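You operate a simulated robot arm through the tools that you are given. There is no shell and no other tool.

Carry out the task below with a simulated two-armed robot. There is one attempt and no reset: what you move stays moved.

JOB
Swap the yellow felt head in the black stand for the fine one.
Fine: free the red latch, stand the old head in the empty rack pocket, lock the latch on the new head. Set down upright: yellow felt head. Where these are worked on the way, their far stop is far enough and under half their travel is too little: red latch.

The check looks at the end state, three seconds after you hand in, the way a careful person would. Anything else that was tipped, shoved, dropped, spilled or broken makes it a failure.

ROBOT AND FRAMES
Two 7-joint arms with two-finger parallel grippers on one trunk that stands fixed in place. Base frame: the origin is at the foot of the trunk, x ahead of it, y to its left, z up; the work surface is at about z = 0.85. Units: m, degrees, N and s.
The left shoulder is at [0.063, 0.174, 1.219], the right one opposite. With the tool pointing down near the work surface each hand reaches from about 0.1 to 0.68 m from the base axis, measured 20 degrees to its own side. Payload 3.6 kg a hand.
The tool frame of a hand sits at the grasp point between the pads (the TCP): z along the fingers, y along the line on which they close. The tips reach 0.03 m beyond it. Largest opening 0.11 m; finger width 0.02, thickness 0.01; the body of the gripper, 0.048 by 0.112 m, starts 0.055 m behind the TCP.
Orientation is told as [roll, pitch, yaw] about the base's x, y, z axes, in that order, counted from this pose: with the fingers straight down and closing along the base's y, the tool's x points along the base's -x, its y along +y and its z along -z.

CONTROLS
- The arms move only by the tool arm_command. It takes "left_rows", "right_rows" or both (then of equal length, played together; a hand with none holds still); each is a list that holds one entry, the list of rows, each a list of 7 numbers: the closure in counts, from 0 (fully open) to 255 (shut), then the shift along the tool's x, y, z in m, then the turn, a rotation vector about the tool's x, y, z in degrees. In form: [[[fingers, tx, ty, tz, ax, ay, az], ...]]. A call has 1 to 20 rows; each row is the pose to reach, as a shift and turn from the pose commanded when the call began, along the tool's axes at that moment. A row lasts 0.2 s, in which the tool goes at most 0.05 m and 8.6 degrees; a call with a longer step from one row to the next is refused whole, and so is a gripper value outside its range. A pose out of reach is approached as far as the arm can. The call stops where the force on the tool passes 50 N (or 10 N more than at its start, if that is more) or the arm is blocked; 0.2 s more then pass. Each finger travels about 0.153 m/s and halts on what it meets, pressing with about 24 N; the grip force reading is that of the motor and also rises with nothing between the fingers. The clock runs only during rows and for 0.2 s after the last one: add rows that repeat a pose to give the fingers time. The reply holds the time, the measured pose of the TCP, the force on the tool along the base axes, the opening and the grip force, in the units named above and with some noise, with the torque about the TCP (base axes, N m) and any sound that the robot's microphone picked up.
- Cameras (640 x 400 px; columns grow to the right, rows downward): "scene" is now at [0.1464, 0.0135, 1.411]; the picture's right is [0.10, -1.00, 0.00], its down [-0.52, -0.05, -0.85] and it looks along [0.85, 0.08, -0.52] (base axes); focal length 305 px, centre (320, 200). "left" rides on the left gripper at [0.072, -0.017, -0.103] in its tool frame; the picture's right is [0.23, 0.97, 0.00], its down [-0.76, 0.18, -0.62] and it looks along [-0.61, 0.14, 0.78] (tool axes); focal length 222 px, centre (320, 200). "right" rides on the right gripper at [0.072, 0.017, -0.103] in its tool frame; the picture's right is [-0.23, 0.97, 0.00], its down [-0.76, -0.18, -0.62] and it looks along [-0.61, -0.14, 0.78] (tool axes); focal length 222 px, centre (320, 200).
- snapshot(camera): a new picture of that camera. No time passes.
- raise_lower(by): moves the trunk up (or, below 0, down) by that many m; the arms and the scene camera ride with it, the base frame stays. It gives what a move gives, with no picture.
- aim_head(pan, tilt): turns the head with the scene camera to pan (to the left, within 86 degrees either way) and tilt (down, from -29 to 69), counted from straight ahead of the robot (the tilt from the chest, where the trunk bows). It gives what a move gives.
- measure_at(camera, pixels): for up to 12 pixels [column, row] of the newest picture of that camera ("zoom" is the newest enlarged one), the place [x, y, z] in the base frame of the surface seen there, good to about 0.002 m, but the place of the scene camera against the robot may be out by one fixed shift of up to 0.025 m in any direction. No time passes.
- inspect(camera, box): a new picture of the part [left, top, right, bottom] of that camera's present view, enlarged. No time passes.
- job_done(): hands the job in; it is judged then, once.

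Unless the task says otherwise, let go and move clear before handing in.

The tools are called after "Request:" by a JSON object that holds its "api" and its "payload". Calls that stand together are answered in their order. arm_command: Moves the arms, as the interface text tells. Its arguments: {"type":"object","properties":{"left_rows":{"type":"array"},"right_rows":{"type":"array"}},"required":[]} The other tools are called the same way: raise_lower (by) moves the trunk up or down; aim_head (pan, tilt) turns the head that bears the scene camera; snapshot (camera) takes a picture; measure_at (camera, pixels) gives the place of the surface under pixels of a picture; inspect (camera, box) takes an enlarged picture of a part of a camera's view; job_done () hands the job in.

At the start:

```text
t: 0.0
left_position: [0.5331, 0.219, 1.2604]
left_ee_rot: [0.0, 0.0, 0.1]
left_ft_force: [0.6, 0.0, 0.5]
left_moment: [-0.01, -0.02, 0.02]
left_grip_width: 0.1097
left_grasp_force: 0.0
right_position: [0.5075, -0.1495, 1.2401]
right_ee_rot: [0.1, -0.1, 0.0]
right_ft_force: [-0.7, 0.4, -0.8]
right_moment: [-0.01, -0.04, -0.02]
right_grip_width: 0.1098
right_grasp_force: 0.1
trunk travel left (down, up): [-0.334, 0.429]
head pan, tilt (commanded): [5.5, 31.4]
```

scene: 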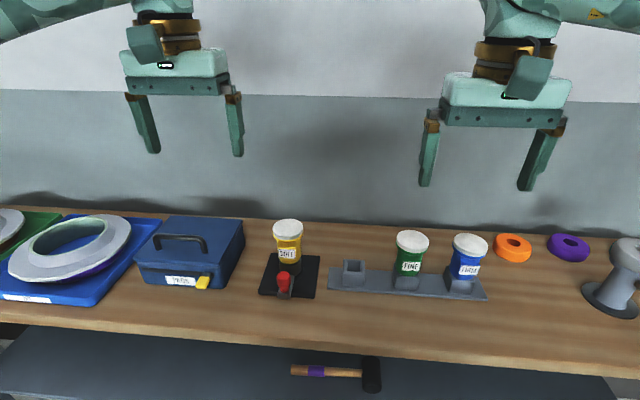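
right: 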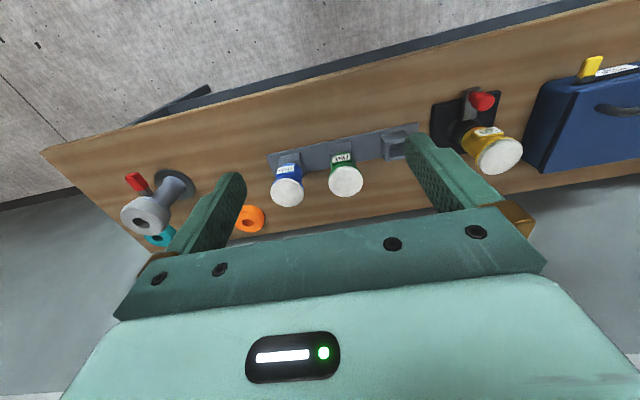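
left: 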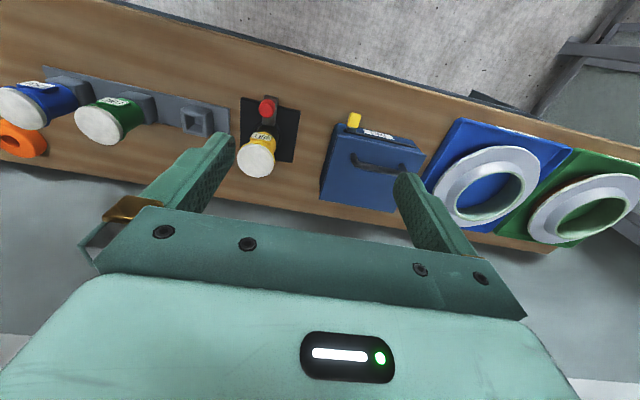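

The scene shows the yellow head in the black stand (288,240) with a red latch at (284,283), an empty rack pocket at (354,272), and the green FINE head at (411,255). I'll look closer at each.

Request:
{"api": "inspect", "payload": {"camera": "scene", "box": [240, 200, 340, 310]}}

Request:
{"api": "inspect", "payload": {"camera": "scene", "box": [320, 210, 500, 320]}}

Request:
{"api": "inspect", "payload": {"camera": "left", "box": [150, 70, 330, 200]}}

Request:
{"api": "inspect", "payload": {"camera": "right", "box": [250, 70, 550, 220]}}

```text
3.64 times, centred on (290, 255) of scene
```

zoom: 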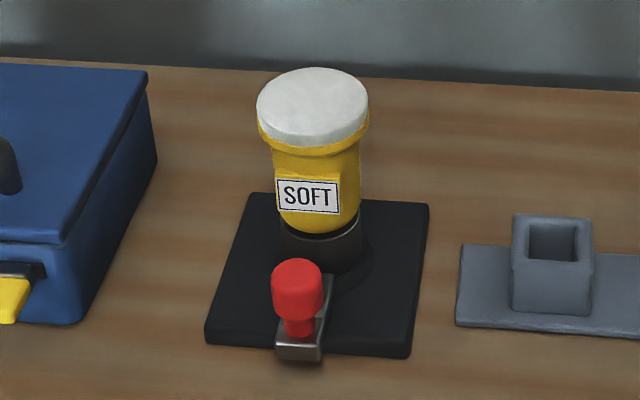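

```text
3.56 times, centred on (410, 265) of scene
```

zoom: 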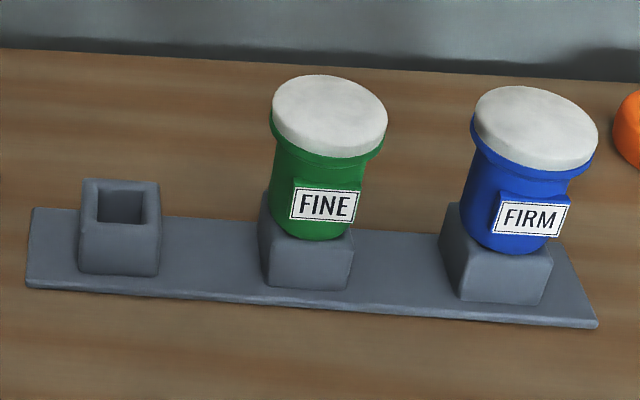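

```text
3.08 times, centred on (240, 135) of left
```

zoom: 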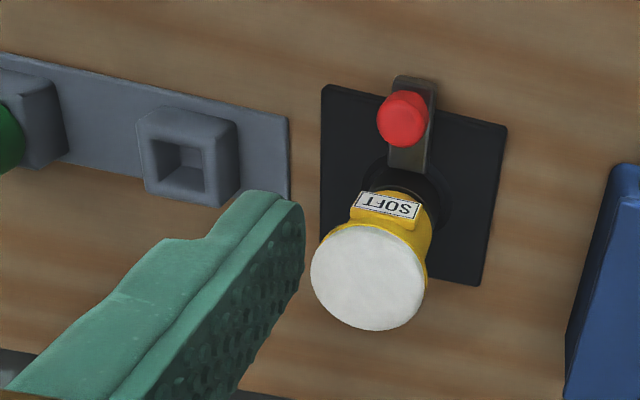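

```text
2.13 times, centred on (400, 145) of right
```

zoom: 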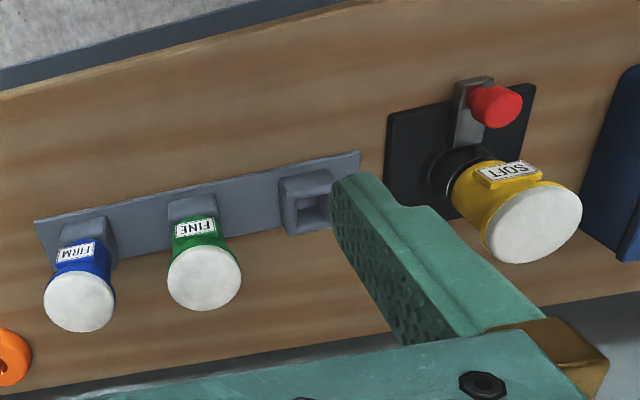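

The left camera sees the stand and latch well: red knob at about (266,107), yellow cap at (257,155), base plate corners. I'll measure these with the hand cameras, which don't carry the scene camera's shift.

Request:
{"api": "measure_at", "payload": {"camera": "left", "pixels": [[266, 108], [257, 155], [270, 127], [265, 97], [245, 99], [298, 111], [291, 160], [263, 138], [240, 159], [273, 162], [192, 120], [215, 110]]}}

Request:
{"api": "measure_at", "payload": {"camera": "right", "pixels": [[346, 181], [286, 192], [397, 144], [482, 101], [497, 155], [471, 115], [340, 160], [395, 135], [410, 130], [440, 110], [288, 172], [472, 95]]}}

Request:
{"api": "measure_at", "payload": {"camera": "scene", "pixels": [[288, 227], [412, 239], [468, 243], [284, 275], [284, 292], [354, 265], [350, 280], [289, 258], [267, 290], [315, 290], [318, 256], [280, 253]]}}

```text
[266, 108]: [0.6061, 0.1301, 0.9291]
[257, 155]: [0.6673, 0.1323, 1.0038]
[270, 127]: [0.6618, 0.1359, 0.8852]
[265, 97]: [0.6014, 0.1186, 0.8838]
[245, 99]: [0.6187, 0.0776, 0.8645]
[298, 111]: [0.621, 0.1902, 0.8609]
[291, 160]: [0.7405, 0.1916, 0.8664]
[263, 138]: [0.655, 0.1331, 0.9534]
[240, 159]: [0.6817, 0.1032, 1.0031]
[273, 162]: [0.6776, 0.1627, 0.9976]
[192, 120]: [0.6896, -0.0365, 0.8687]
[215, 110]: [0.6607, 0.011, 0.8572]
```

```text
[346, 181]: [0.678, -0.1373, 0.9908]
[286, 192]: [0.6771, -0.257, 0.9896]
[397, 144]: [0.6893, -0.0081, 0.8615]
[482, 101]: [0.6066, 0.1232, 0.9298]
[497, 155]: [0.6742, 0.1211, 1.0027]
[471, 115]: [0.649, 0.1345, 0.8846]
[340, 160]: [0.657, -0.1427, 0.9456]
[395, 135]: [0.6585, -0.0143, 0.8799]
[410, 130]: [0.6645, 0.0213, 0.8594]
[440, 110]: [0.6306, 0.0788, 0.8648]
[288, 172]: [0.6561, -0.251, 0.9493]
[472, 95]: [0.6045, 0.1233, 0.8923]
```

```text
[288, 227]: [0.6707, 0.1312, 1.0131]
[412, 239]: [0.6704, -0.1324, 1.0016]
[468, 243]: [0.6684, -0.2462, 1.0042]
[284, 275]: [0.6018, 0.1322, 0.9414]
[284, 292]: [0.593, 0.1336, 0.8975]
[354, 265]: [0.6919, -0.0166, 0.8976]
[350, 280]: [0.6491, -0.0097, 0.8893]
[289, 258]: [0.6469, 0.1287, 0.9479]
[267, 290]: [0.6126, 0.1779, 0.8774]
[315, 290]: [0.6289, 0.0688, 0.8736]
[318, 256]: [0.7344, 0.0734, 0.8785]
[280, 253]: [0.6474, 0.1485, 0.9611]
```

The knob is at about [0.606, 0.127, 0.93], the yellow cap at [0.672, 0.132, 1.003], and the green cap at [0.678, -0.137, 0.99]. I'll zoom in further on the latch and rack before moving.

Request:
{"api": "inspect", "payload": {"camera": "left", "box": [238, 85, 308, 170]}}

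Request:
{"api": "inspect", "payload": {"camera": "scene", "box": [262, 245, 322, 302]}}

Request:
{"api": "inspect", "payload": {"camera": "right", "box": [425, 80, 530, 180]}}

Request:
{"api": "inspect", "payload": {"camera": "scene", "box": [100, 190, 280, 310]}}

```text
4.71 times, centred on (273, 128) of left
```

zoom: 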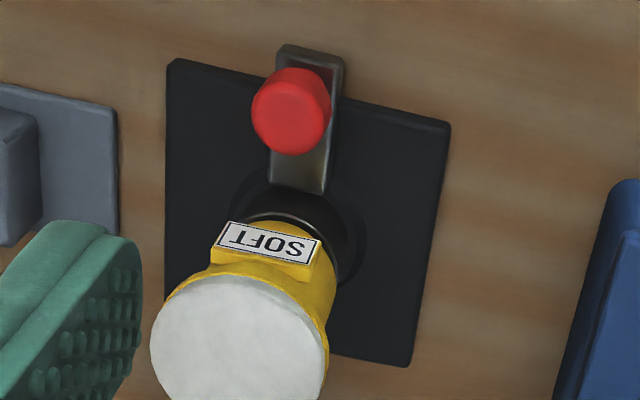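

```text
7.02 times, centred on (292, 274) of scene
```

zoom: 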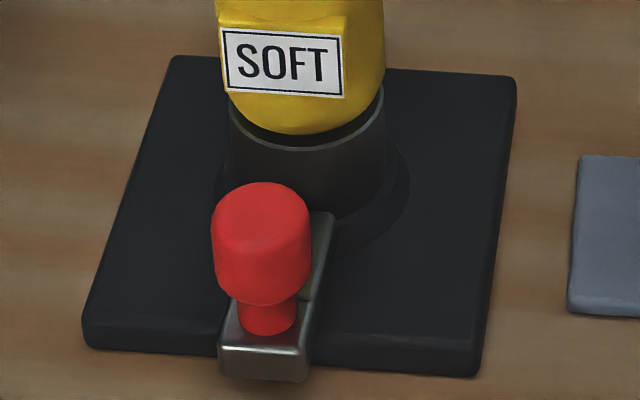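

```text
4.00 times, centred on (478, 130) of right
```

zoom: 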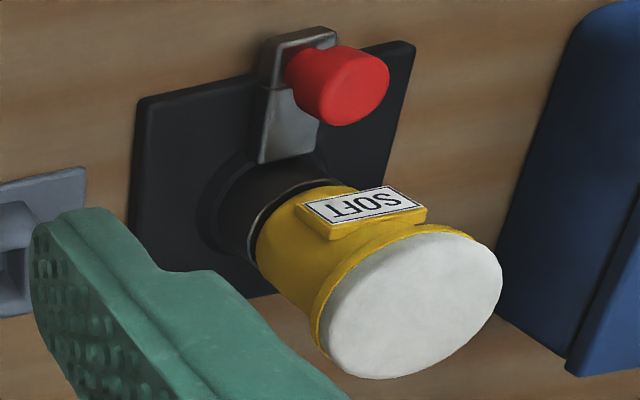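

```text
3.33 times, centred on (190, 250) of scene
```

zoom: 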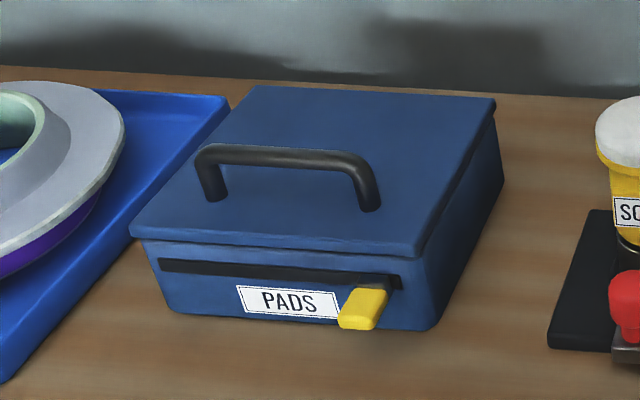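

The latch looks like a bar with a knob running along x from the collar to the front of the stand. I'll bring the left hand lower and tilted forward to get a closer look.

Request:
{"api": "arm_command", "payload": {"left_rows": [[[0, 0.006, -0.015, 0.03, 0, -5, 0], [0, 0.011, -0.03, 0.06, 0, -10, 0], [0, 0.017, -0.045, 0.09, 0, -15, 0], [0, 0.022, -0.06, 0.12, 0, -20, 0], [0, 0.028, -0.075, 0.15, 0, -25, 0], [0, 0.033, -0.089, 0.18, 0, -30, 0], [0, 0.033, -0.089, 0.18, 0, -30, 0]]]}}

Request:
{"api": "snapshot", "payload": {"camera": "left"}}

Request:
{"api": "snapshot", "payload": {"camera": "scene"}}

```text
t: 1.6
left_position: [0.499, 0.1289, 1.0793]
left_ee_rot: [-0.2, -29.9, 0.1]
left_ft_force: [0.1, -0.4, 0.4]
left_moment: [0.0, 0.0, -0.01]
left_grip_width: 0.11
left_grasp_force: 0.2
right_position: [0.5076, -0.1499, 1.2417]
right_ee_rot: [0.0, -0.1, 0.2]
right_ft_force: [0.2, -0.7, -0.3]
right_moment: [0.0, 0.02, 0.03]
right_grip_width: 0.11
right_grasp_force: 0.1
trunk travel left (down, up): [-0.334, 0.429]
head pan, tilt (commanded): [5.5, 31.4]
```

```text
taken
```

left: 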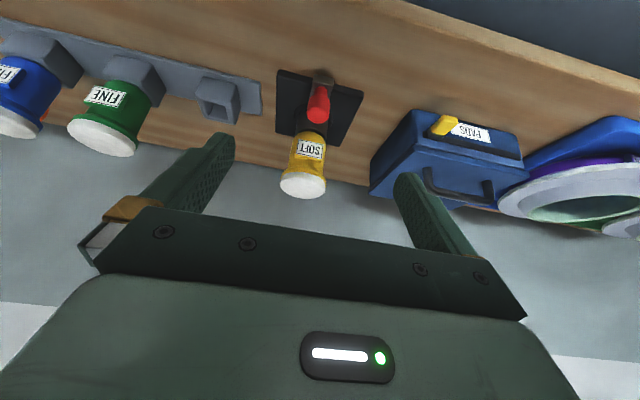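

```text
taken
```

scene: 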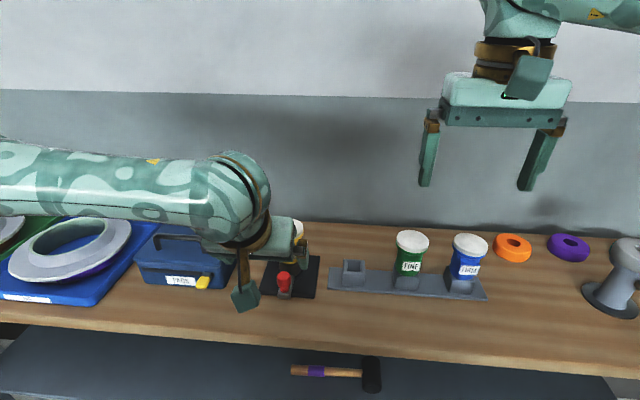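

The left view now looks at the latch from the front (red knob at (318,105), image upside down). I'll zoom in on it.

Request:
{"api": "inspect", "payload": {"camera": "left", "box": [270, 60, 370, 205]}}

Request:
{"api": "inspect", "payload": {"camera": "left", "box": [285, 60, 355, 140]}}

Request:
{"api": "inspect", "payload": {"camera": "left", "box": [0, 20, 280, 170]}}

```text
2.76 times, centred on (320, 132) of left
```

zoom: 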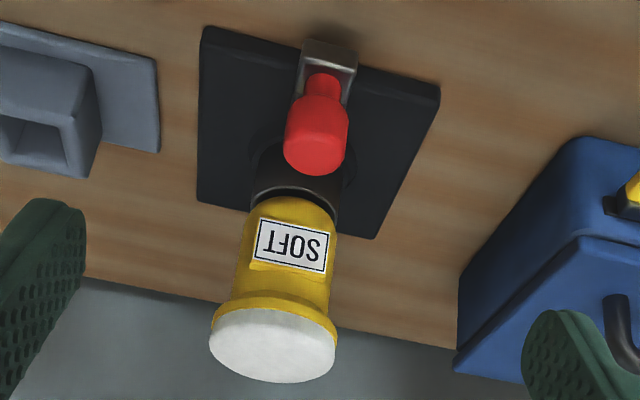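

```text
5.00 times, centred on (320, 100) of left
```

zoom: 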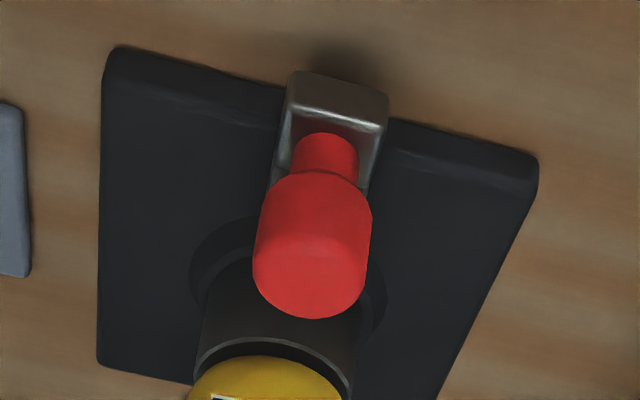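

```text
2.29 times, centred on (140, 95) of left
```

zoom: 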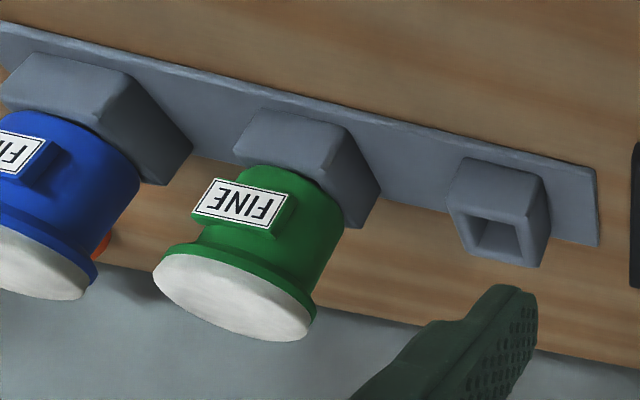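

I'll measure latch geometry from this zoom: the bar front, knob sides, knob top, plate corners and the head body.

Request:
{"api": "inspect", "payload": {"camera": "left", "box": [285, 60, 355, 140]}}

Request:
{"api": "measure_at", "payload": {"camera": "zoom", "pixels": [[335, 95], [300, 115], [372, 125], [325, 150], [258, 250], [368, 250], [312, 240], [312, 305], [115, 60], [525, 160], [280, 170], [368, 180]]}}

Request:
{"api": "measure_at", "payload": {"camera": "left", "pixels": [[300, 185], [283, 187], [324, 190], [311, 148], [294, 145], [329, 155], [312, 133], [303, 128], [218, 88], [220, 120], [104, 140], [106, 95]]}}

```text
5.00 times, centred on (320, 100) of left
```

zoom: 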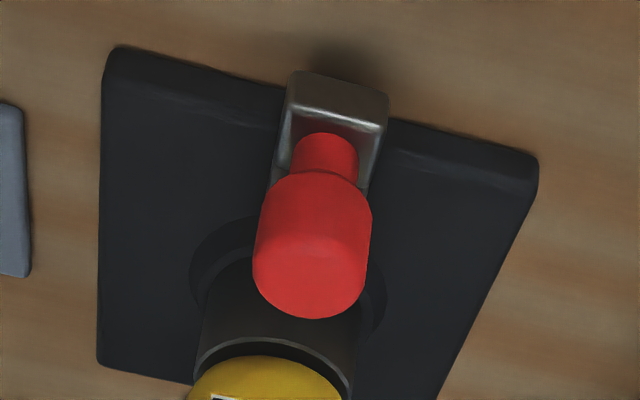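

```text
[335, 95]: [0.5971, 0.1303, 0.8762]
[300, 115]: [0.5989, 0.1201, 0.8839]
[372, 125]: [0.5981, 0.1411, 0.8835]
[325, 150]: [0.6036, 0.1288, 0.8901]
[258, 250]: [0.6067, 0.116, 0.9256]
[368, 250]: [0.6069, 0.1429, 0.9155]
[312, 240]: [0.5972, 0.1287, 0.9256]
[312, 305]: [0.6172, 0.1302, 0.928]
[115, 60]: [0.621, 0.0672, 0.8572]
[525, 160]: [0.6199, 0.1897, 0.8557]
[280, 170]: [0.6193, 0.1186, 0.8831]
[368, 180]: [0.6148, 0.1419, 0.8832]
```

```text
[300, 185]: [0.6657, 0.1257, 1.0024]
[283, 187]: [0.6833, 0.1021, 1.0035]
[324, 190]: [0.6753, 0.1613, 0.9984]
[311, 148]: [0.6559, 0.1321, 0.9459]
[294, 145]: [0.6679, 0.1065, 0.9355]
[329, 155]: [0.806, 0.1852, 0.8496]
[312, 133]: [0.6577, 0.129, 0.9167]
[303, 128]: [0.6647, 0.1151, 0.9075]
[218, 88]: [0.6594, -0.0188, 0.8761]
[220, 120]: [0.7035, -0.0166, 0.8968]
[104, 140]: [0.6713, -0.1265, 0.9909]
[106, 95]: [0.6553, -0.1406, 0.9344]
```

Knob centre is about [0.607, 0.129], spanning z 0.903–0.928; bar top z 0.8835 and 0.024 wide. I'll bring the left fingers around the knob (half open, tilted 30°), check, then grip.

Request:
{"api": "arm_command", "payload": {"left_rows": [[[60, -0.0139, 0, 0.03, 0, 0, 0], [100, -0.0139, 0, 0.07, 0, 0, 0], [116, -0.0139, 0, 0.11, 0, 0, 0], [116, -0.0139, 0, 0.145, 0, 0, 0], [116, -0.0139, 0, 0.17, 0, 0, 0], [116, -0.0139, 0, 0.185, 0, 0, 0], [116, -0.0139, 0, 0.192, 0, 0, 0], [116, -0.0139, 0, 0.192, 0, 0, 0]]]}}

Request:
{"api": "snapshot", "payload": {"camera": "left"}}

Request:
{"api": "snapshot", "payload": {"camera": "scene"}}

```text
t: 3.4
left_position: [0.6111, 0.1287, 0.9213]
left_ee_rot: [0.1, -30.0, -0.1]
left_ft_force: [0.2, -0.3, -0.2]
left_moment: [0.0, 0.03, -0.02]
left_grip_width: 0.0601
left_grasp_force: 0.1
right_position: [0.5079, -0.1507, 1.2394]
right_ee_rot: [0.0, 0.0, 0.1]
right_ft_force: [-0.9, -0.4, -0.9]
right_moment: [-0.01, 0.0, 0.0]
right_grip_width: 0.1098
right_grasp_force: 0.1
trunk travel left (down, up): [-0.334, 0.429]
head pan, tilt (commanded): [5.5, 31.4]
```

```text
taken
```

left: 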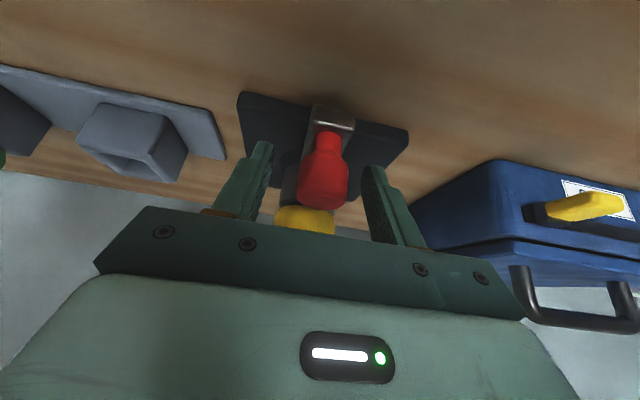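

```text
taken
```

scene: 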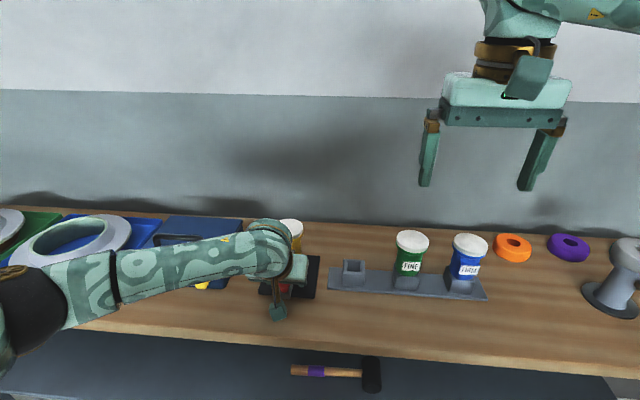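

The knob (324,178) sits between the fingers (inner edges at 268 and 363), clear of the head. I'll close on it.

Request:
{"api": "arm_command", "payload": {"left_rows": [[[200, 0, 0, 0, 0, 0, 0], [255, 0, 0, 0, 0, 0, 0], [255, 0, 0, 0, 0, 0, 0], [255, 0, 0, 0, 0, 0, 0]]]}}

Request:
{"api": "inspect", "payload": {"camera": "left", "box": [230, 80, 420, 240]}}

```text
t: 4.4
left_position: [0.6083, 0.1295, 0.9196]
left_ee_rot: [0.0, -30.1, 0.1]
left_ft_force: [-0.3, 7.6, -0.7]
left_moment: [-0.34, 0.0, 0.14]
left_grip_width: 0.0303
left_grasp_force: 45.0
right_position: [0.5082, -0.1497, 1.24]
right_ee_rot: [-0.2, -0.1, 0.1]
right_ft_force: [-0.5, 0.7, -0.3]
right_moment: [-0.01, -0.01, 0.04]
right_grip_width: 0.11
right_grasp_force: 0.1
trunk travel left (down, up): [-0.334, 0.429]
head pan, tilt (commanded): [5.5, 31.4]
```

```text
2.50 times, centred on (325, 160) of left
```

zoom: 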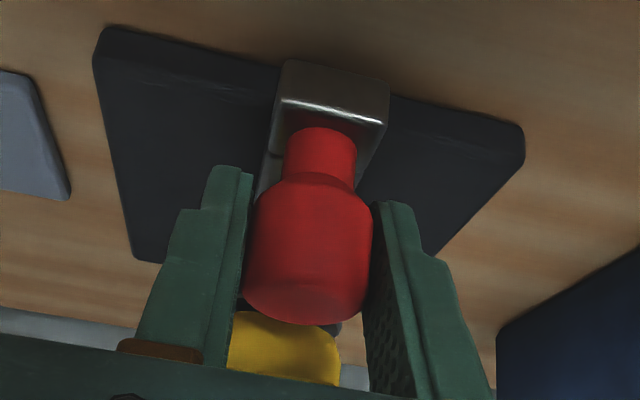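

Gripped the knob (0.030 m wide, seen between both pads). I'll pull gently along −x by 1 cm and read the force.

Request:
{"api": "arm_command", "payload": {"left_rows": [[[255, 0.0043, 0.001, -0.0025, 0, 0, 0], [255, 0.0087, 0.001, -0.005, 0, 0, 0], [255, 0.0087, 0.001, -0.005, 0, 0, 0]]]}}

Request:
{"api": "inspect", "payload": {"camera": "left", "box": [230, 80, 420, 240]}}

```text
t: 5.2
left_position: [0.599, 0.13, 0.9215]
left_ee_rot: [0.0, -29.8, 0.0]
left_ft_force: [-0.8, 4.8, -0.8]
left_moment: [0.34, 0.11, 0.01]
left_grip_width: 0.0302
left_grasp_force: 44.8
right_position: [0.5081, -0.1501, 1.2395]
right_ee_rot: [-0.1, 0.0, 0.0]
right_ft_force: [0.0, -0.4, -0.6]
right_moment: [-0.03, 0.02, -0.02]
right_grip_width: 0.1099
right_grasp_force: 0.1
trunk travel left (down, up): [-0.334, 0.429]
head pan, tilt (commanded): [5.5, 31.4]
```

```text
2.50 times, centred on (325, 160) of left
```

zoom: 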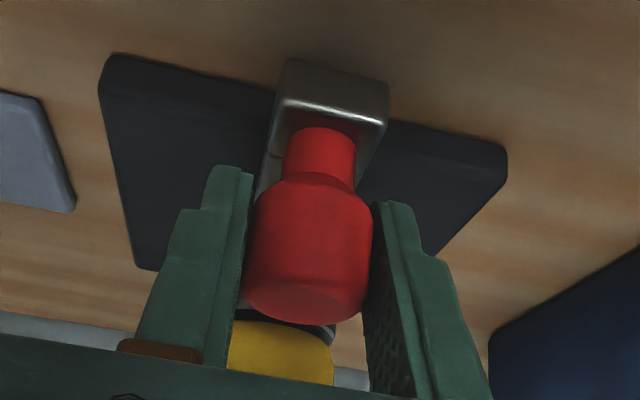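

The bar slid out with the hand (the plate edge moved relative to the bar, the force is under 1 N along x). I'll keep pulling in small steps till it reaches its stop.

Request:
{"api": "arm_command", "payload": {"left_rows": [[[255, 0.0043, 0, -0.0025, 0, 0, 0], [255, 0.0087, 0, -0.005, 0, 0, 0], [255, 0.0087, 0, -0.005, 0, 0, 0]]]}}

Request:
{"api": "inspect", "payload": {"camera": "left", "box": [230, 80, 420, 240]}}

```text
t: 6.0
left_position: [0.5887, 0.1306, 0.9207]
left_ee_rot: [0.0, -30.0, 0.1]
left_ft_force: [-0.2, 3.0, -2.6]
left_moment: [0.47, -0.2, -0.11]
left_grip_width: 0.0302
left_grasp_force: 44.8
right_position: [0.5084, -0.1494, 1.2408]
right_ee_rot: [-0.2, 0.0, 0.2]
right_ft_force: [0.4, -0.6, -0.2]
right_moment: [0.01, 0.01, -0.04]
right_grip_width: 0.1101
right_grasp_force: 0.1
trunk travel left (down, up): [-0.334, 0.429]
head pan, tilt (commanded): [5.5, 31.4]
```

```text
2.50 times, centred on (325, 160) of left
```

zoom: 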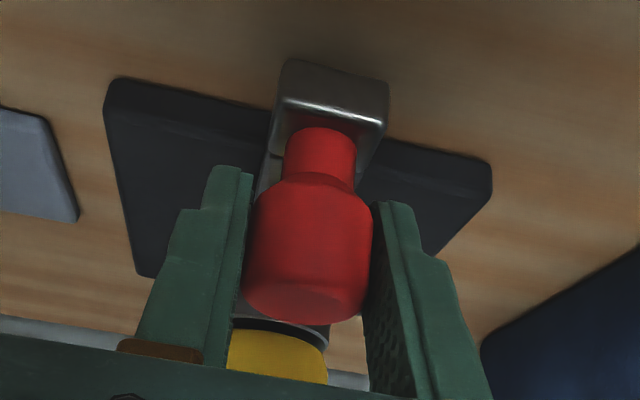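

Another 1 cm out at near-zero force. Continuing.

Request:
{"api": "arm_command", "payload": {"left_rows": [[[255, 0.0043, 0, -0.0025, 0, 0, 0], [255, 0.0087, 0, -0.005, 0, 0, 0], [255, 0.0087, 0, -0.005, 0, 0, 0]]]}}

Request:
{"api": "inspect", "payload": {"camera": "left", "box": [230, 80, 420, 240]}}

```text
t: 6.8
left_position: [0.5825, 0.1301, 0.9202]
left_ee_rot: [0.0, -30.0, 0.1]
left_ft_force: [33.0, 0.4, 4.1]
left_moment: [-0.21, -0.49, -0.02]
left_grip_width: 0.0303
left_grasp_force: 45.1
right_position: [0.5121, -0.1501, 1.2399]
right_ee_rot: [-0.1, 0.2, 0.2]
right_ft_force: [0.8, 0.4, 0.7]
right_moment: [0.0, 0.02, 0.03]
right_grip_width: 0.1098
right_grasp_force: 0.1
trunk travel left (down, up): [-0.334, 0.429]
head pan, tilt (commanded): [5.5, 31.4]
```

```text
2.50 times, centred on (325, 160) of left
```

zoom: 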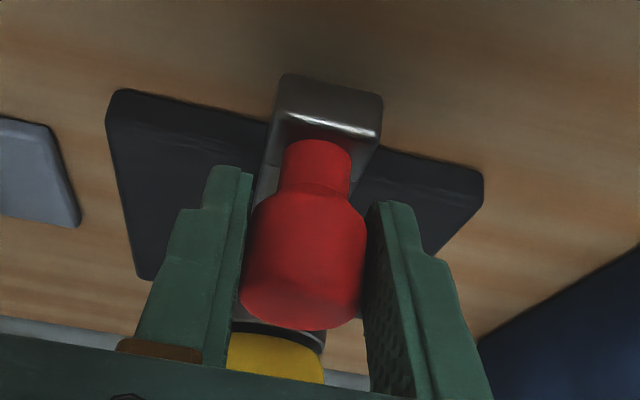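

The x force jumped to 33 N at x≈0.583, so the latch is at its outer stop (about 2.5 cm travel). I'll relax the pull, open, and back off to see that it stays.

Request:
{"api": "arm_command", "payload": {"left_rows": [[[255, -0.0043, 0, 0.0025, 0, 0, 0], [255, -0.0043, 0, 0.0025, 0, 0, 0], [150, -0.0043, 0, 0.0025, 0, 0, 0], [116, -0.0043, 0, 0.0025, 0, 0, 0], [116, -0.0043, 0, 0.0025, 0, 0, 0], [116, -0.0043, 0, -0.03, 0, 0, 0], [116, -0.0043, 0, -0.07, 0, 0, 0], [60, -0.0043, 0, -0.11, 0, 0, 0], [0, -0.0043, 0, -0.15, 0, 0, 0], [0, -0.0043, 0, -0.15, 0, 0, 0]]]}}

Request:
{"api": "snapshot", "payload": {"camera": "left"}}

Request:
{"api": "snapshot", "payload": {"camera": "scene"}}

```text
t: 9.0
left_position: [0.5077, 0.1301, 1.0517]
left_ee_rot: [0.1, -29.9, 0.1]
left_ft_force: [-0.5, -0.3, 0.6]
left_moment: [0.0, 0.01, -0.01]
left_grip_width: 0.11
left_grasp_force: 0.1
right_position: [0.5076, -0.1501, 1.2402]
right_ee_rot: [-0.1, 0.0, 0.0]
right_ft_force: [-0.3, 0.5, 0.2]
right_moment: [0.01, 0.04, -0.05]
right_grip_width: 0.1101
right_grasp_force: 0.2
trunk travel left (down, up): [-0.334, 0.429]
head pan, tilt (commanded): [5.5, 31.4]
```

```text
taken
```

left: 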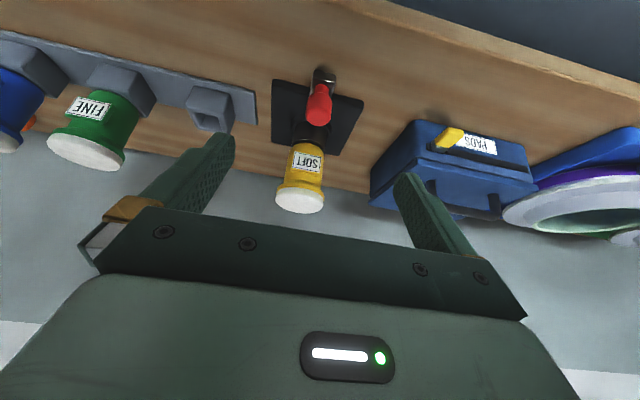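

```text
taken
```

scene: 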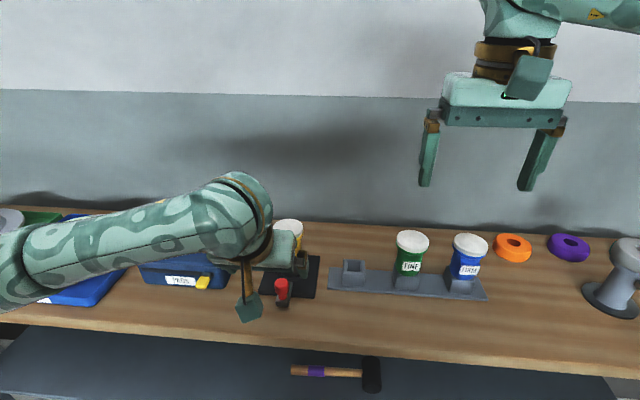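

Request:
{"api": "inspect", "payload": {"camera": "left", "box": [260, 60, 380, 220]}}

Request:
{"api": "measure_at", "payload": {"camera": "left", "pixels": [[326, 71], [319, 105], [318, 119], [315, 126], [300, 195], [285, 203], [322, 207], [308, 147], [297, 175], [276, 82], [362, 100], [305, 140]]}}

Request:
{"api": "inspect", "payload": {"camera": "scene", "box": [250, 210, 340, 315]}}

```text
2.50 times, centred on (320, 140) of left
```

zoom: 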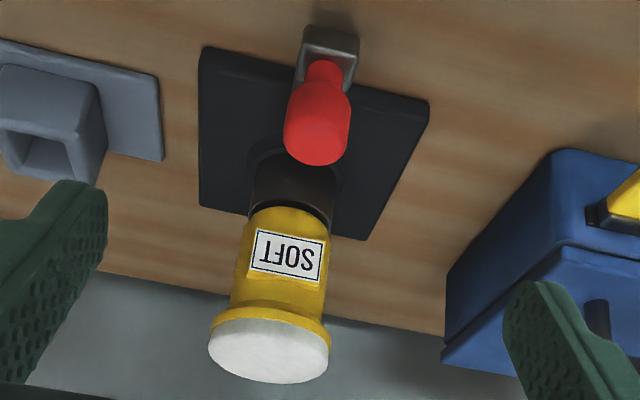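

```text
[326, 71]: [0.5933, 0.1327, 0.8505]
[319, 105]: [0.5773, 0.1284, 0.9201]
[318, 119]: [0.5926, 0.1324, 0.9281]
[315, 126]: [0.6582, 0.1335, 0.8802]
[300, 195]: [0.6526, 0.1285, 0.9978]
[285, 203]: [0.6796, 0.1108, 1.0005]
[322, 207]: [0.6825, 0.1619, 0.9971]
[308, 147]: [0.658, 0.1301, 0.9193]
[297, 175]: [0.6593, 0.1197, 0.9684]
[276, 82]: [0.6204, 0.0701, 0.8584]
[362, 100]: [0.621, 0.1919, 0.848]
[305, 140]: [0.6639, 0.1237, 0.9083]
```

```text
3.81 times, centred on (295, 262) of scene
```

zoom: 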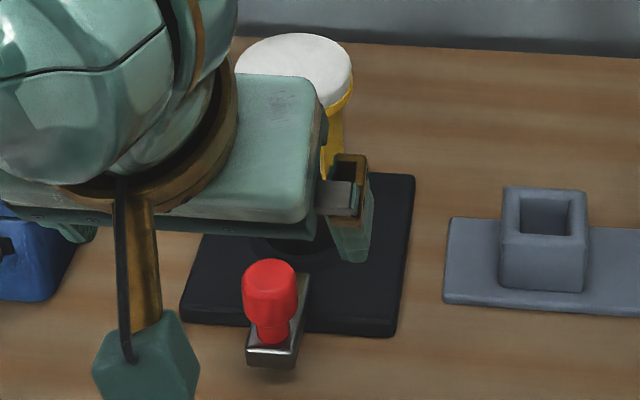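

The latch stays out (knob now at x≈0.585). Now I need exact geometry of the pocket, rack orientation and the heads; I'll move the right hand to a closer, tilted viewing pose and measure.

Request:
{"api": "arm_command", "payload": {"right_rows": [[[0, 0.005, 0.015, 0.02, 0, -5, 0], [0, 0.01, 0.03, 0.04, 0, -10, 0], [0, 0.015, 0.045, 0.06, 0, -15, 0], [0, 0.02, 0.06, 0.08, 0, -20, 0], [0, 0.025, 0.075, 0.09, 0, -20, 0], [0, 0.025, 0.09, 0.1, 0, -20, 0], [0, 0.025, 0.09, 0.1, 0, -20, 0]]]}}

Request:
{"api": "snapshot", "payload": {"camera": "right"}}

```text
t: 10.6
left_position: [0.5076, 0.1283, 1.0526]
left_ee_rot: [0.0, -29.9, 0.0]
left_ft_force: [0.2, -1.0, -0.3]
left_moment: [0.0, -0.04, -0.01]
left_grip_width: 0.1099
left_grasp_force: 0.1
right_position: [0.4827, -0.0603, 1.1405]
right_ee_rot: [0.1, -20.0, 0.1]
right_ft_force: [-0.3, -0.2, 0.0]
right_moment: [-0.04, 0.0, 0.02]
right_grip_width: 0.11
right_grasp_force: 0.0
trunk travel left (down, up): [-0.334, 0.429]
head pan, tilt (commanded): [5.5, 31.4]
```

```text
taken
```

right: 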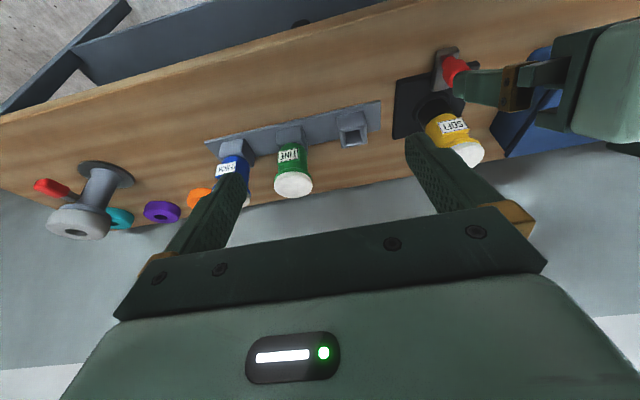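

Request:
{"api": "inspect", "payload": {"camera": "right", "box": [200, 85, 400, 210]}}

Request:
{"api": "measure_at", "payload": {"camera": "zoom", "pixels": [[40, 190], [560, 55], [570, 130], [440, 110], [525, 90], [455, 185], [540, 160], [490, 145], [255, 150], [340, 125], [295, 310], [295, 215]]}}

```text
3.20 times, centred on (300, 148) of right
```

zoom: 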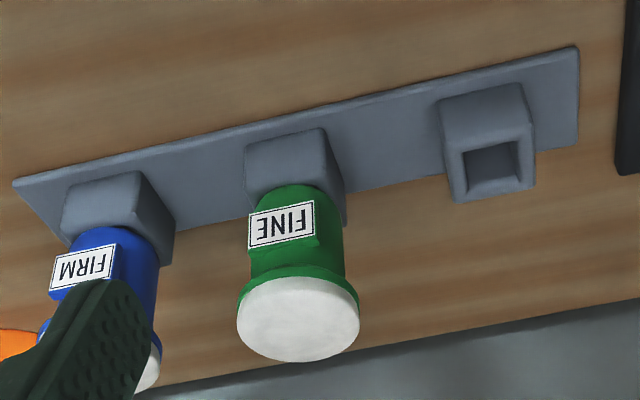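

```text
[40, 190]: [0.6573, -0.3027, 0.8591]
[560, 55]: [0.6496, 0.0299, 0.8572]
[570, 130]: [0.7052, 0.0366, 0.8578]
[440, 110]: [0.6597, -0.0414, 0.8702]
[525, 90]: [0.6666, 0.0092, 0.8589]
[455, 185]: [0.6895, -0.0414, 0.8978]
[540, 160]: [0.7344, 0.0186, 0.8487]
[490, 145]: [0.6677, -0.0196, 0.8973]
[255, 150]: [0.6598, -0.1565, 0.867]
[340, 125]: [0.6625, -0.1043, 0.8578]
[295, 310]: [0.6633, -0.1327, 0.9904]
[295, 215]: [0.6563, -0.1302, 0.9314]
```

I'll zoom to just the empty pocket and the green head to find their exact centres and yaw.

Request:
{"api": "inspect", "payload": {"camera": "right", "box": [325, 95, 385, 155]}}

Request:
{"api": "measure_at", "payload": {"camera": "zoom", "pixels": [[170, 150], [365, 110], [205, 345], [415, 310], [240, 215], [345, 185], [255, 315], [370, 285], [280, 150], [390, 210], [310, 340], [185, 240]]}}

```text
6.67 times, centred on (355, 125) of right
```

zoom: 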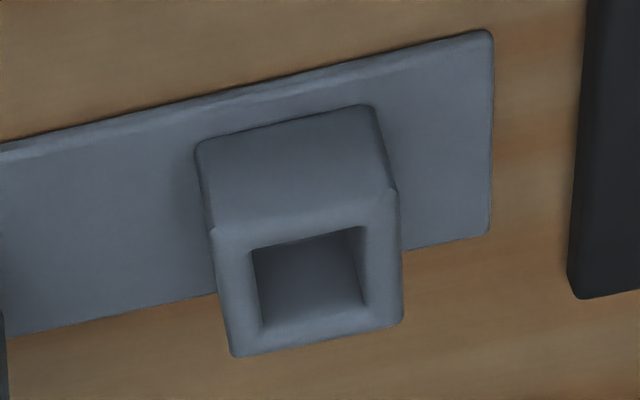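

```text
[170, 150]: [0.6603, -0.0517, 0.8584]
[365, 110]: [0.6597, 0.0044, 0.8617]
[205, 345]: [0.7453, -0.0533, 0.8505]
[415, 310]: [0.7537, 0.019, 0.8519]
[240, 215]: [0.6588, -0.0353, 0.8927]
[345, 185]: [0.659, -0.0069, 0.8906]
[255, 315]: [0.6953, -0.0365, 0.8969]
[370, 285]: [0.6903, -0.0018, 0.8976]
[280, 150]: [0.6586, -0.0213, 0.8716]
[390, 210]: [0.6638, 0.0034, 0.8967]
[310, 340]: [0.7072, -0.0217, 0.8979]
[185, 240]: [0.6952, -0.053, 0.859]
```

Request:
{"api": "measure_at", "payload": {"camera": "zoom", "pixels": [[220, 238], [393, 200], [240, 350], [398, 318], [250, 250], [360, 229], [262, 328], [367, 308], [305, 220], [318, 332], [240, 290], [380, 260]]}}

Request:
{"api": "inspect", "payload": {"camera": "right", "box": [265, 120, 325, 205]}}

Request:
{"api": "measure_at", "payload": {"camera": "zoom", "pixels": [[320, 340], [238, 330], [425, 320], [320, 270], [330, 385], [270, 220], [390, 200], [260, 90], [350, 75], [270, 140], [385, 120], [420, 110]]}}

```text
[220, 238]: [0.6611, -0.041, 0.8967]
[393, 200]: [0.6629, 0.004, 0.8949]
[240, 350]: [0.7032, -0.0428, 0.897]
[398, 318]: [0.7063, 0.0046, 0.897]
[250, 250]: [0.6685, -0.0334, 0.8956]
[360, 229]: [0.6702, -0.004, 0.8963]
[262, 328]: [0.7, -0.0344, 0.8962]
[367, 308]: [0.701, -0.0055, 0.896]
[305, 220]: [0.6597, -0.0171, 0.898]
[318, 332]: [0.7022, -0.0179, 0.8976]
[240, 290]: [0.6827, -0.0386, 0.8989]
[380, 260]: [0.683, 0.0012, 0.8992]
```

```text
4.71 times, centred on (295, 162) of right
```

zoom: 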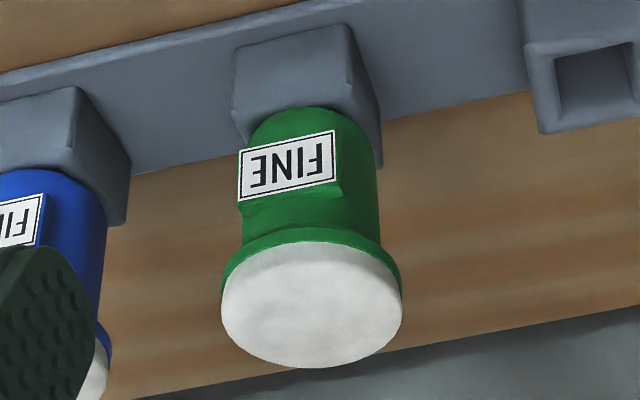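

```text
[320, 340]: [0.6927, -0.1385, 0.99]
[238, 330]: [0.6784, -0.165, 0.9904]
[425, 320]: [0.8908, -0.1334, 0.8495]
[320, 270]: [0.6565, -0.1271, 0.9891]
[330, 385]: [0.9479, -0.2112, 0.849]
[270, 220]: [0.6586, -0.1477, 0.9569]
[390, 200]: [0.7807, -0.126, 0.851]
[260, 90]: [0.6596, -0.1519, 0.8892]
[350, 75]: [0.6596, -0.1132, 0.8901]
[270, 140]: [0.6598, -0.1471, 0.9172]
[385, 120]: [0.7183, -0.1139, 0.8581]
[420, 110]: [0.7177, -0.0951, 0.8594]
```

Pocket centre is about [0.684, -0.019], top z 0.8975, hole ~0.03 m square, rack yaw ~0. Now I'll measure the yellow head from the left camera in close zoom.

Request:
{"api": "inspect", "payload": {"camera": "left", "box": [265, 115, 345, 220]}}

Request:
{"api": "measure_at", "payload": {"camera": "zoom", "pixels": [[218, 320], [403, 335], [310, 300], [310, 370], [258, 200], [400, 215], [225, 285], [406, 300], [270, 110], [390, 140], [320, 125], [330, 180]]}}

```text
3.81 times, centred on (305, 168) of left
```

zoom: 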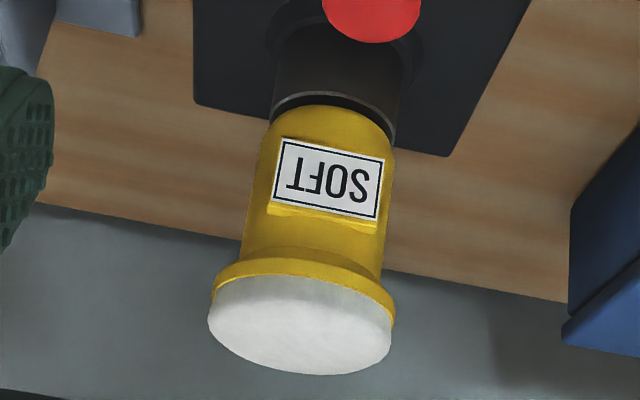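

```text
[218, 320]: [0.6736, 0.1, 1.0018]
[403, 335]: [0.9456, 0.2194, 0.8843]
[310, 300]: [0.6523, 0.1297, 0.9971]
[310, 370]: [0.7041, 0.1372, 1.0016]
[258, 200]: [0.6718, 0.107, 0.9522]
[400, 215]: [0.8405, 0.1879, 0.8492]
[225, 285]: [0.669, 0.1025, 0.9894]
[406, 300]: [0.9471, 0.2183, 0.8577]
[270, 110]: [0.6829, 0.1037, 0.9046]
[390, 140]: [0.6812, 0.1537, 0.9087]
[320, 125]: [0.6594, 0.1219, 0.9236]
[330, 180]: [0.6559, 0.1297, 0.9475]
```

Request:
{"api": "measure_at", "payload": {"camera": "zoom", "pixels": [[211, 315], [214, 335], [389, 340], [387, 350], [388, 320], [246, 235], [383, 240], [250, 225], [380, 255], [392, 308], [215, 300], [300, 295]]}}

Request:
{"api": "measure_at", "payload": {"camera": "scene", "pixels": [[290, 222], [302, 228], [302, 240], [412, 239], [398, 240], [426, 241], [412, 232], [412, 250], [354, 262], [344, 262], [364, 262], [354, 270]]}}

```text
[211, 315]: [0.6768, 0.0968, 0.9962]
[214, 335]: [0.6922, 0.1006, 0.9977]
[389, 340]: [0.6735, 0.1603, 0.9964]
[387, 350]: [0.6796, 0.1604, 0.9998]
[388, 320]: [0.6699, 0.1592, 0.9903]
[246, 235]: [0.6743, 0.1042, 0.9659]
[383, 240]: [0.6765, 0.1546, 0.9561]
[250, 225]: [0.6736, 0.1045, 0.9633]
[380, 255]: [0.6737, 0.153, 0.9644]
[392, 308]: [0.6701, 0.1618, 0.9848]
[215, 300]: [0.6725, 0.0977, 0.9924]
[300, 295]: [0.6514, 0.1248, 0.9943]
```

```text
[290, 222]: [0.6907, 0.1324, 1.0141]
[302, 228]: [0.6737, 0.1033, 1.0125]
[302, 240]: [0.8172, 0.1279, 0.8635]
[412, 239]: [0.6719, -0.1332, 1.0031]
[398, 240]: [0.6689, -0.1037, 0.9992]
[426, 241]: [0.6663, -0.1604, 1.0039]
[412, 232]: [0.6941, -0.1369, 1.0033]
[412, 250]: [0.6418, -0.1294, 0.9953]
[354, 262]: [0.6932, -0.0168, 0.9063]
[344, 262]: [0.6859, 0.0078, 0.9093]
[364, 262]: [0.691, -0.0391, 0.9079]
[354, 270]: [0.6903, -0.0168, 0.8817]
```

Yellow head axis ≈ [0.6825, 0.129], body radius 0.025, cap radius 0.032, top z 1.002. I'll check the flange underside and collar top heights so I can place the fingers between them.

Request:
{"api": "measure_at", "payload": {"camera": "zoom", "pixels": [[310, 245], [310, 252], [310, 258], [310, 264], [310, 272], [310, 280], [340, 88], [340, 94], [340, 98], [340, 104], [340, 112], [340, 120]]}}

```text
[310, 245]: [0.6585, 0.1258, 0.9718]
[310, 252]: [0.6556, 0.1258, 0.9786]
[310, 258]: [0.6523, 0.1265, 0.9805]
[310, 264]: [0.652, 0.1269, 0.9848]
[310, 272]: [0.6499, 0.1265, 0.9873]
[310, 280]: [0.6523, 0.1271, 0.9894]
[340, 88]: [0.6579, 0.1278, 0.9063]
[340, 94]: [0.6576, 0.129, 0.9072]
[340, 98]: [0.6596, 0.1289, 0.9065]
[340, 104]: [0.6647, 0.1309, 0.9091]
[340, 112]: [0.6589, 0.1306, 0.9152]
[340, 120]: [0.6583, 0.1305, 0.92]
```

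Flange underside is at z≈0.979 and the collar top at z≈0.907, so there's room to grip the body. I'll swing the right hand clear to the right and bring the left hand, tilted 45°, to a pre-grasp in front of the yellow head.

Request:
{"api": "arm_command", "payload": {"left_rows": [[[20, -0.012, 0, 0.0105, 0, -3, 0], [46, -0.024, 0, 0.021, 0, -6, 0], [46, -0.036, 0, 0.0315, 0, -9, 0], [46, -0.048, 0, 0.042, 0, -12, 0], [46, -0.0593, 0, 0.0523, 0, -15, 0], [46, -0.0593, 0, 0.0523, 0, -15, 0]]], "right_rows": [[[0, 0, -0.04, 0, 0, 0, 0], [0, 0, -0.08, 0, 0, 0, 0], [0, 0, -0.12, 0, 0, 0, 0], [0, 0, -0.16, 0, 0, 0, 0], [0, 0, -0.2, 0, 0, 0, 0], [0, 0, -0.2, 0, 0, 0, 0]]]}}

Request:
{"api": "snapshot", "payload": {"camera": "left"}}

Request:
{"api": "snapshot", "payload": {"camera": "scene"}}

Request:
{"api": "snapshot", "payload": {"camera": "right"}}

```text
t: 12.0
left_position: [0.5857, 0.1305, 1.0356]
left_ee_rot: [-0.2, -45.0, 0.1]
left_ft_force: [0.0, 1.1, -0.2]
left_moment: [0.02, 0.05, 0.0]
left_grip_width: 0.09
left_grasp_force: 0.0
right_position: [0.484, -0.2606, 1.1411]
right_ee_rot: [-0.1, -20.0, 0.2]
right_ft_force: [-0.5, 1.3, 0.0]
right_moment: [-0.01, 0.01, -0.01]
right_grip_width: 0.11
right_grasp_force: 0.0
trunk travel left (down, up): [-0.334, 0.429]
head pan, tilt (commanded): [5.5, 31.4]
```

```text
taken
```

left: 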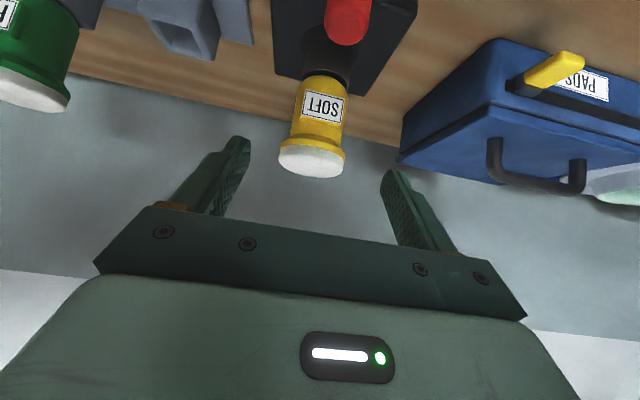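

```text
taken
```

scene: 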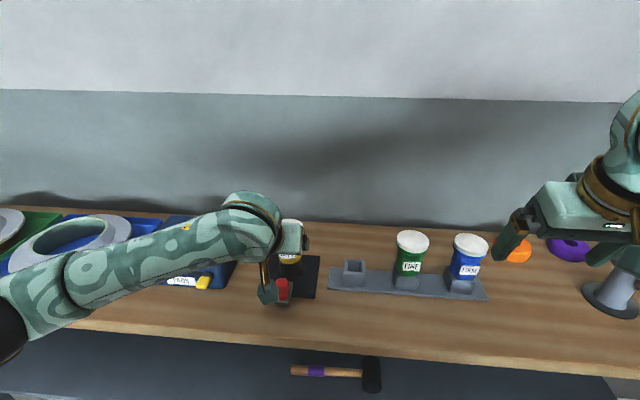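

```text
taken
```

right: 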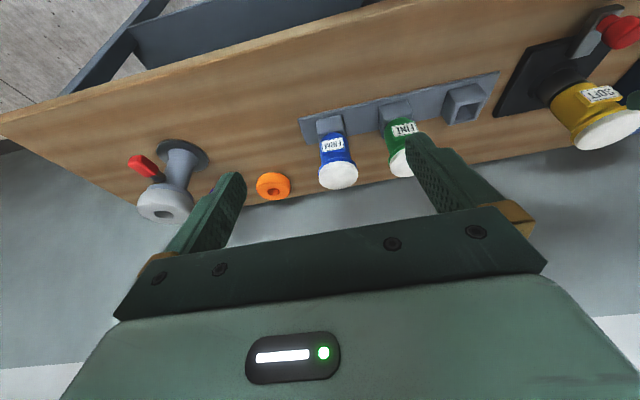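

The pre-grasp looks aligned: head (312,120) between the fingers at (240,150) and (390,185). Now the straight approach along the tool axis, then check before closing.

Request:
{"api": "arm_command", "payload": {"left_rows": [[[46, 0, 0, 0.03, 0, 0, 0], [46, 0, 0, 0.06, 0, 0, 0], [46, 0, 0, 0.085, 0, 0, 0], [46, 0, 0, 0.105, 0, 0, 0], [46, 0, 0, 0.119, 0, 0, 0], [46, 0, 0, 0.119, 0, 0, 0]]]}}

Request:
{"api": "snapshot", "payload": {"camera": "left"}}

Request:
{"api": "snapshot", "payload": {"camera": "right"}}

Request:
{"api": "inspect", "payload": {"camera": "scene", "box": [220, 180, 340, 310]}}

```text
t: 13.4
left_position: [0.6684, 0.1303, 0.9533]
left_ee_rot: [0.0, -45.0, 0.1]
left_ft_force: [-0.6, -0.4, -0.1]
left_moment: [0.0, 0.03, -0.01]
left_grip_width: 0.0903
left_grasp_force: 0.0
right_position: [0.4826, -0.2603, 1.1418]
right_ee_rot: [-0.2, -20.0, 0.1]
right_ft_force: [-0.6, 0.0, 0.1]
right_moment: [-0.01, 0.03, 0.05]
right_grip_width: 0.1099
right_grasp_force: 0.0
trunk travel left (down, up): [-0.334, 0.429]
head pan, tilt (commanded): [5.5, 31.4]
```

```text
taken
```

left: 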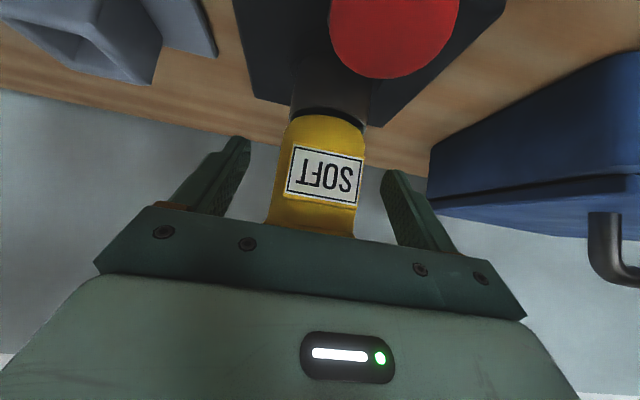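

```text
taken
```

right: 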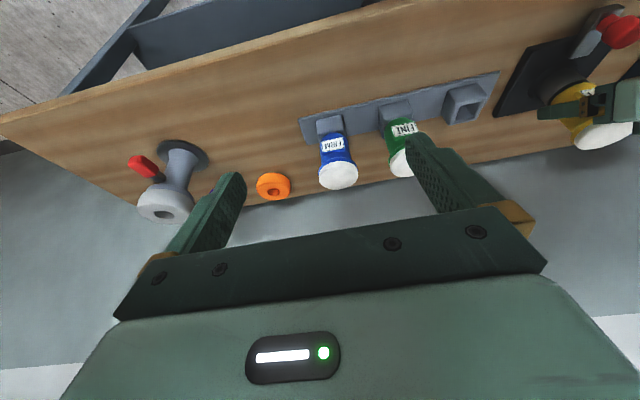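

```text
3.08 times, centred on (280, 245) of scene
```

zoom: 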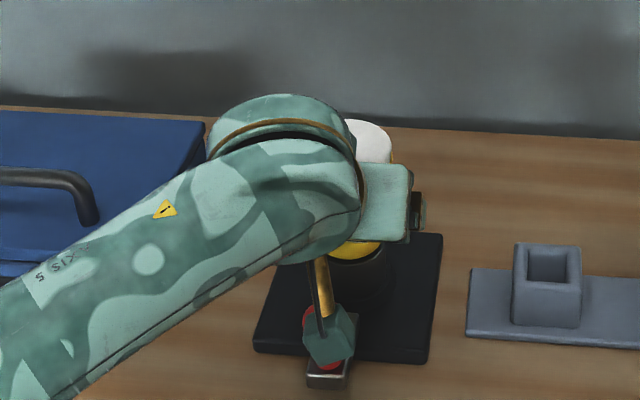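

Request:
{"api": "inspect", "payload": {"camera": "right", "box": [520, 30, 640, 170]}}

```text
2.86 times, centred on (580, 100) of right
```

zoom: 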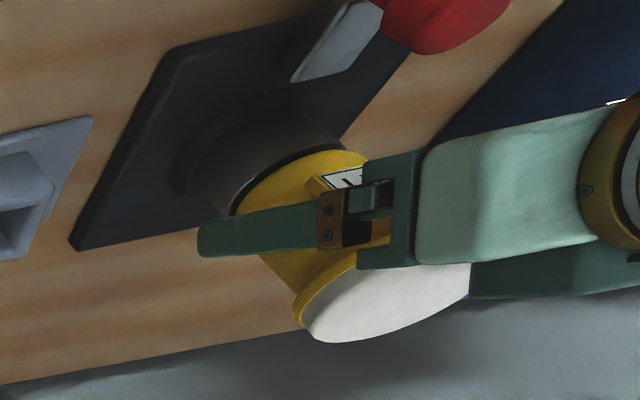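

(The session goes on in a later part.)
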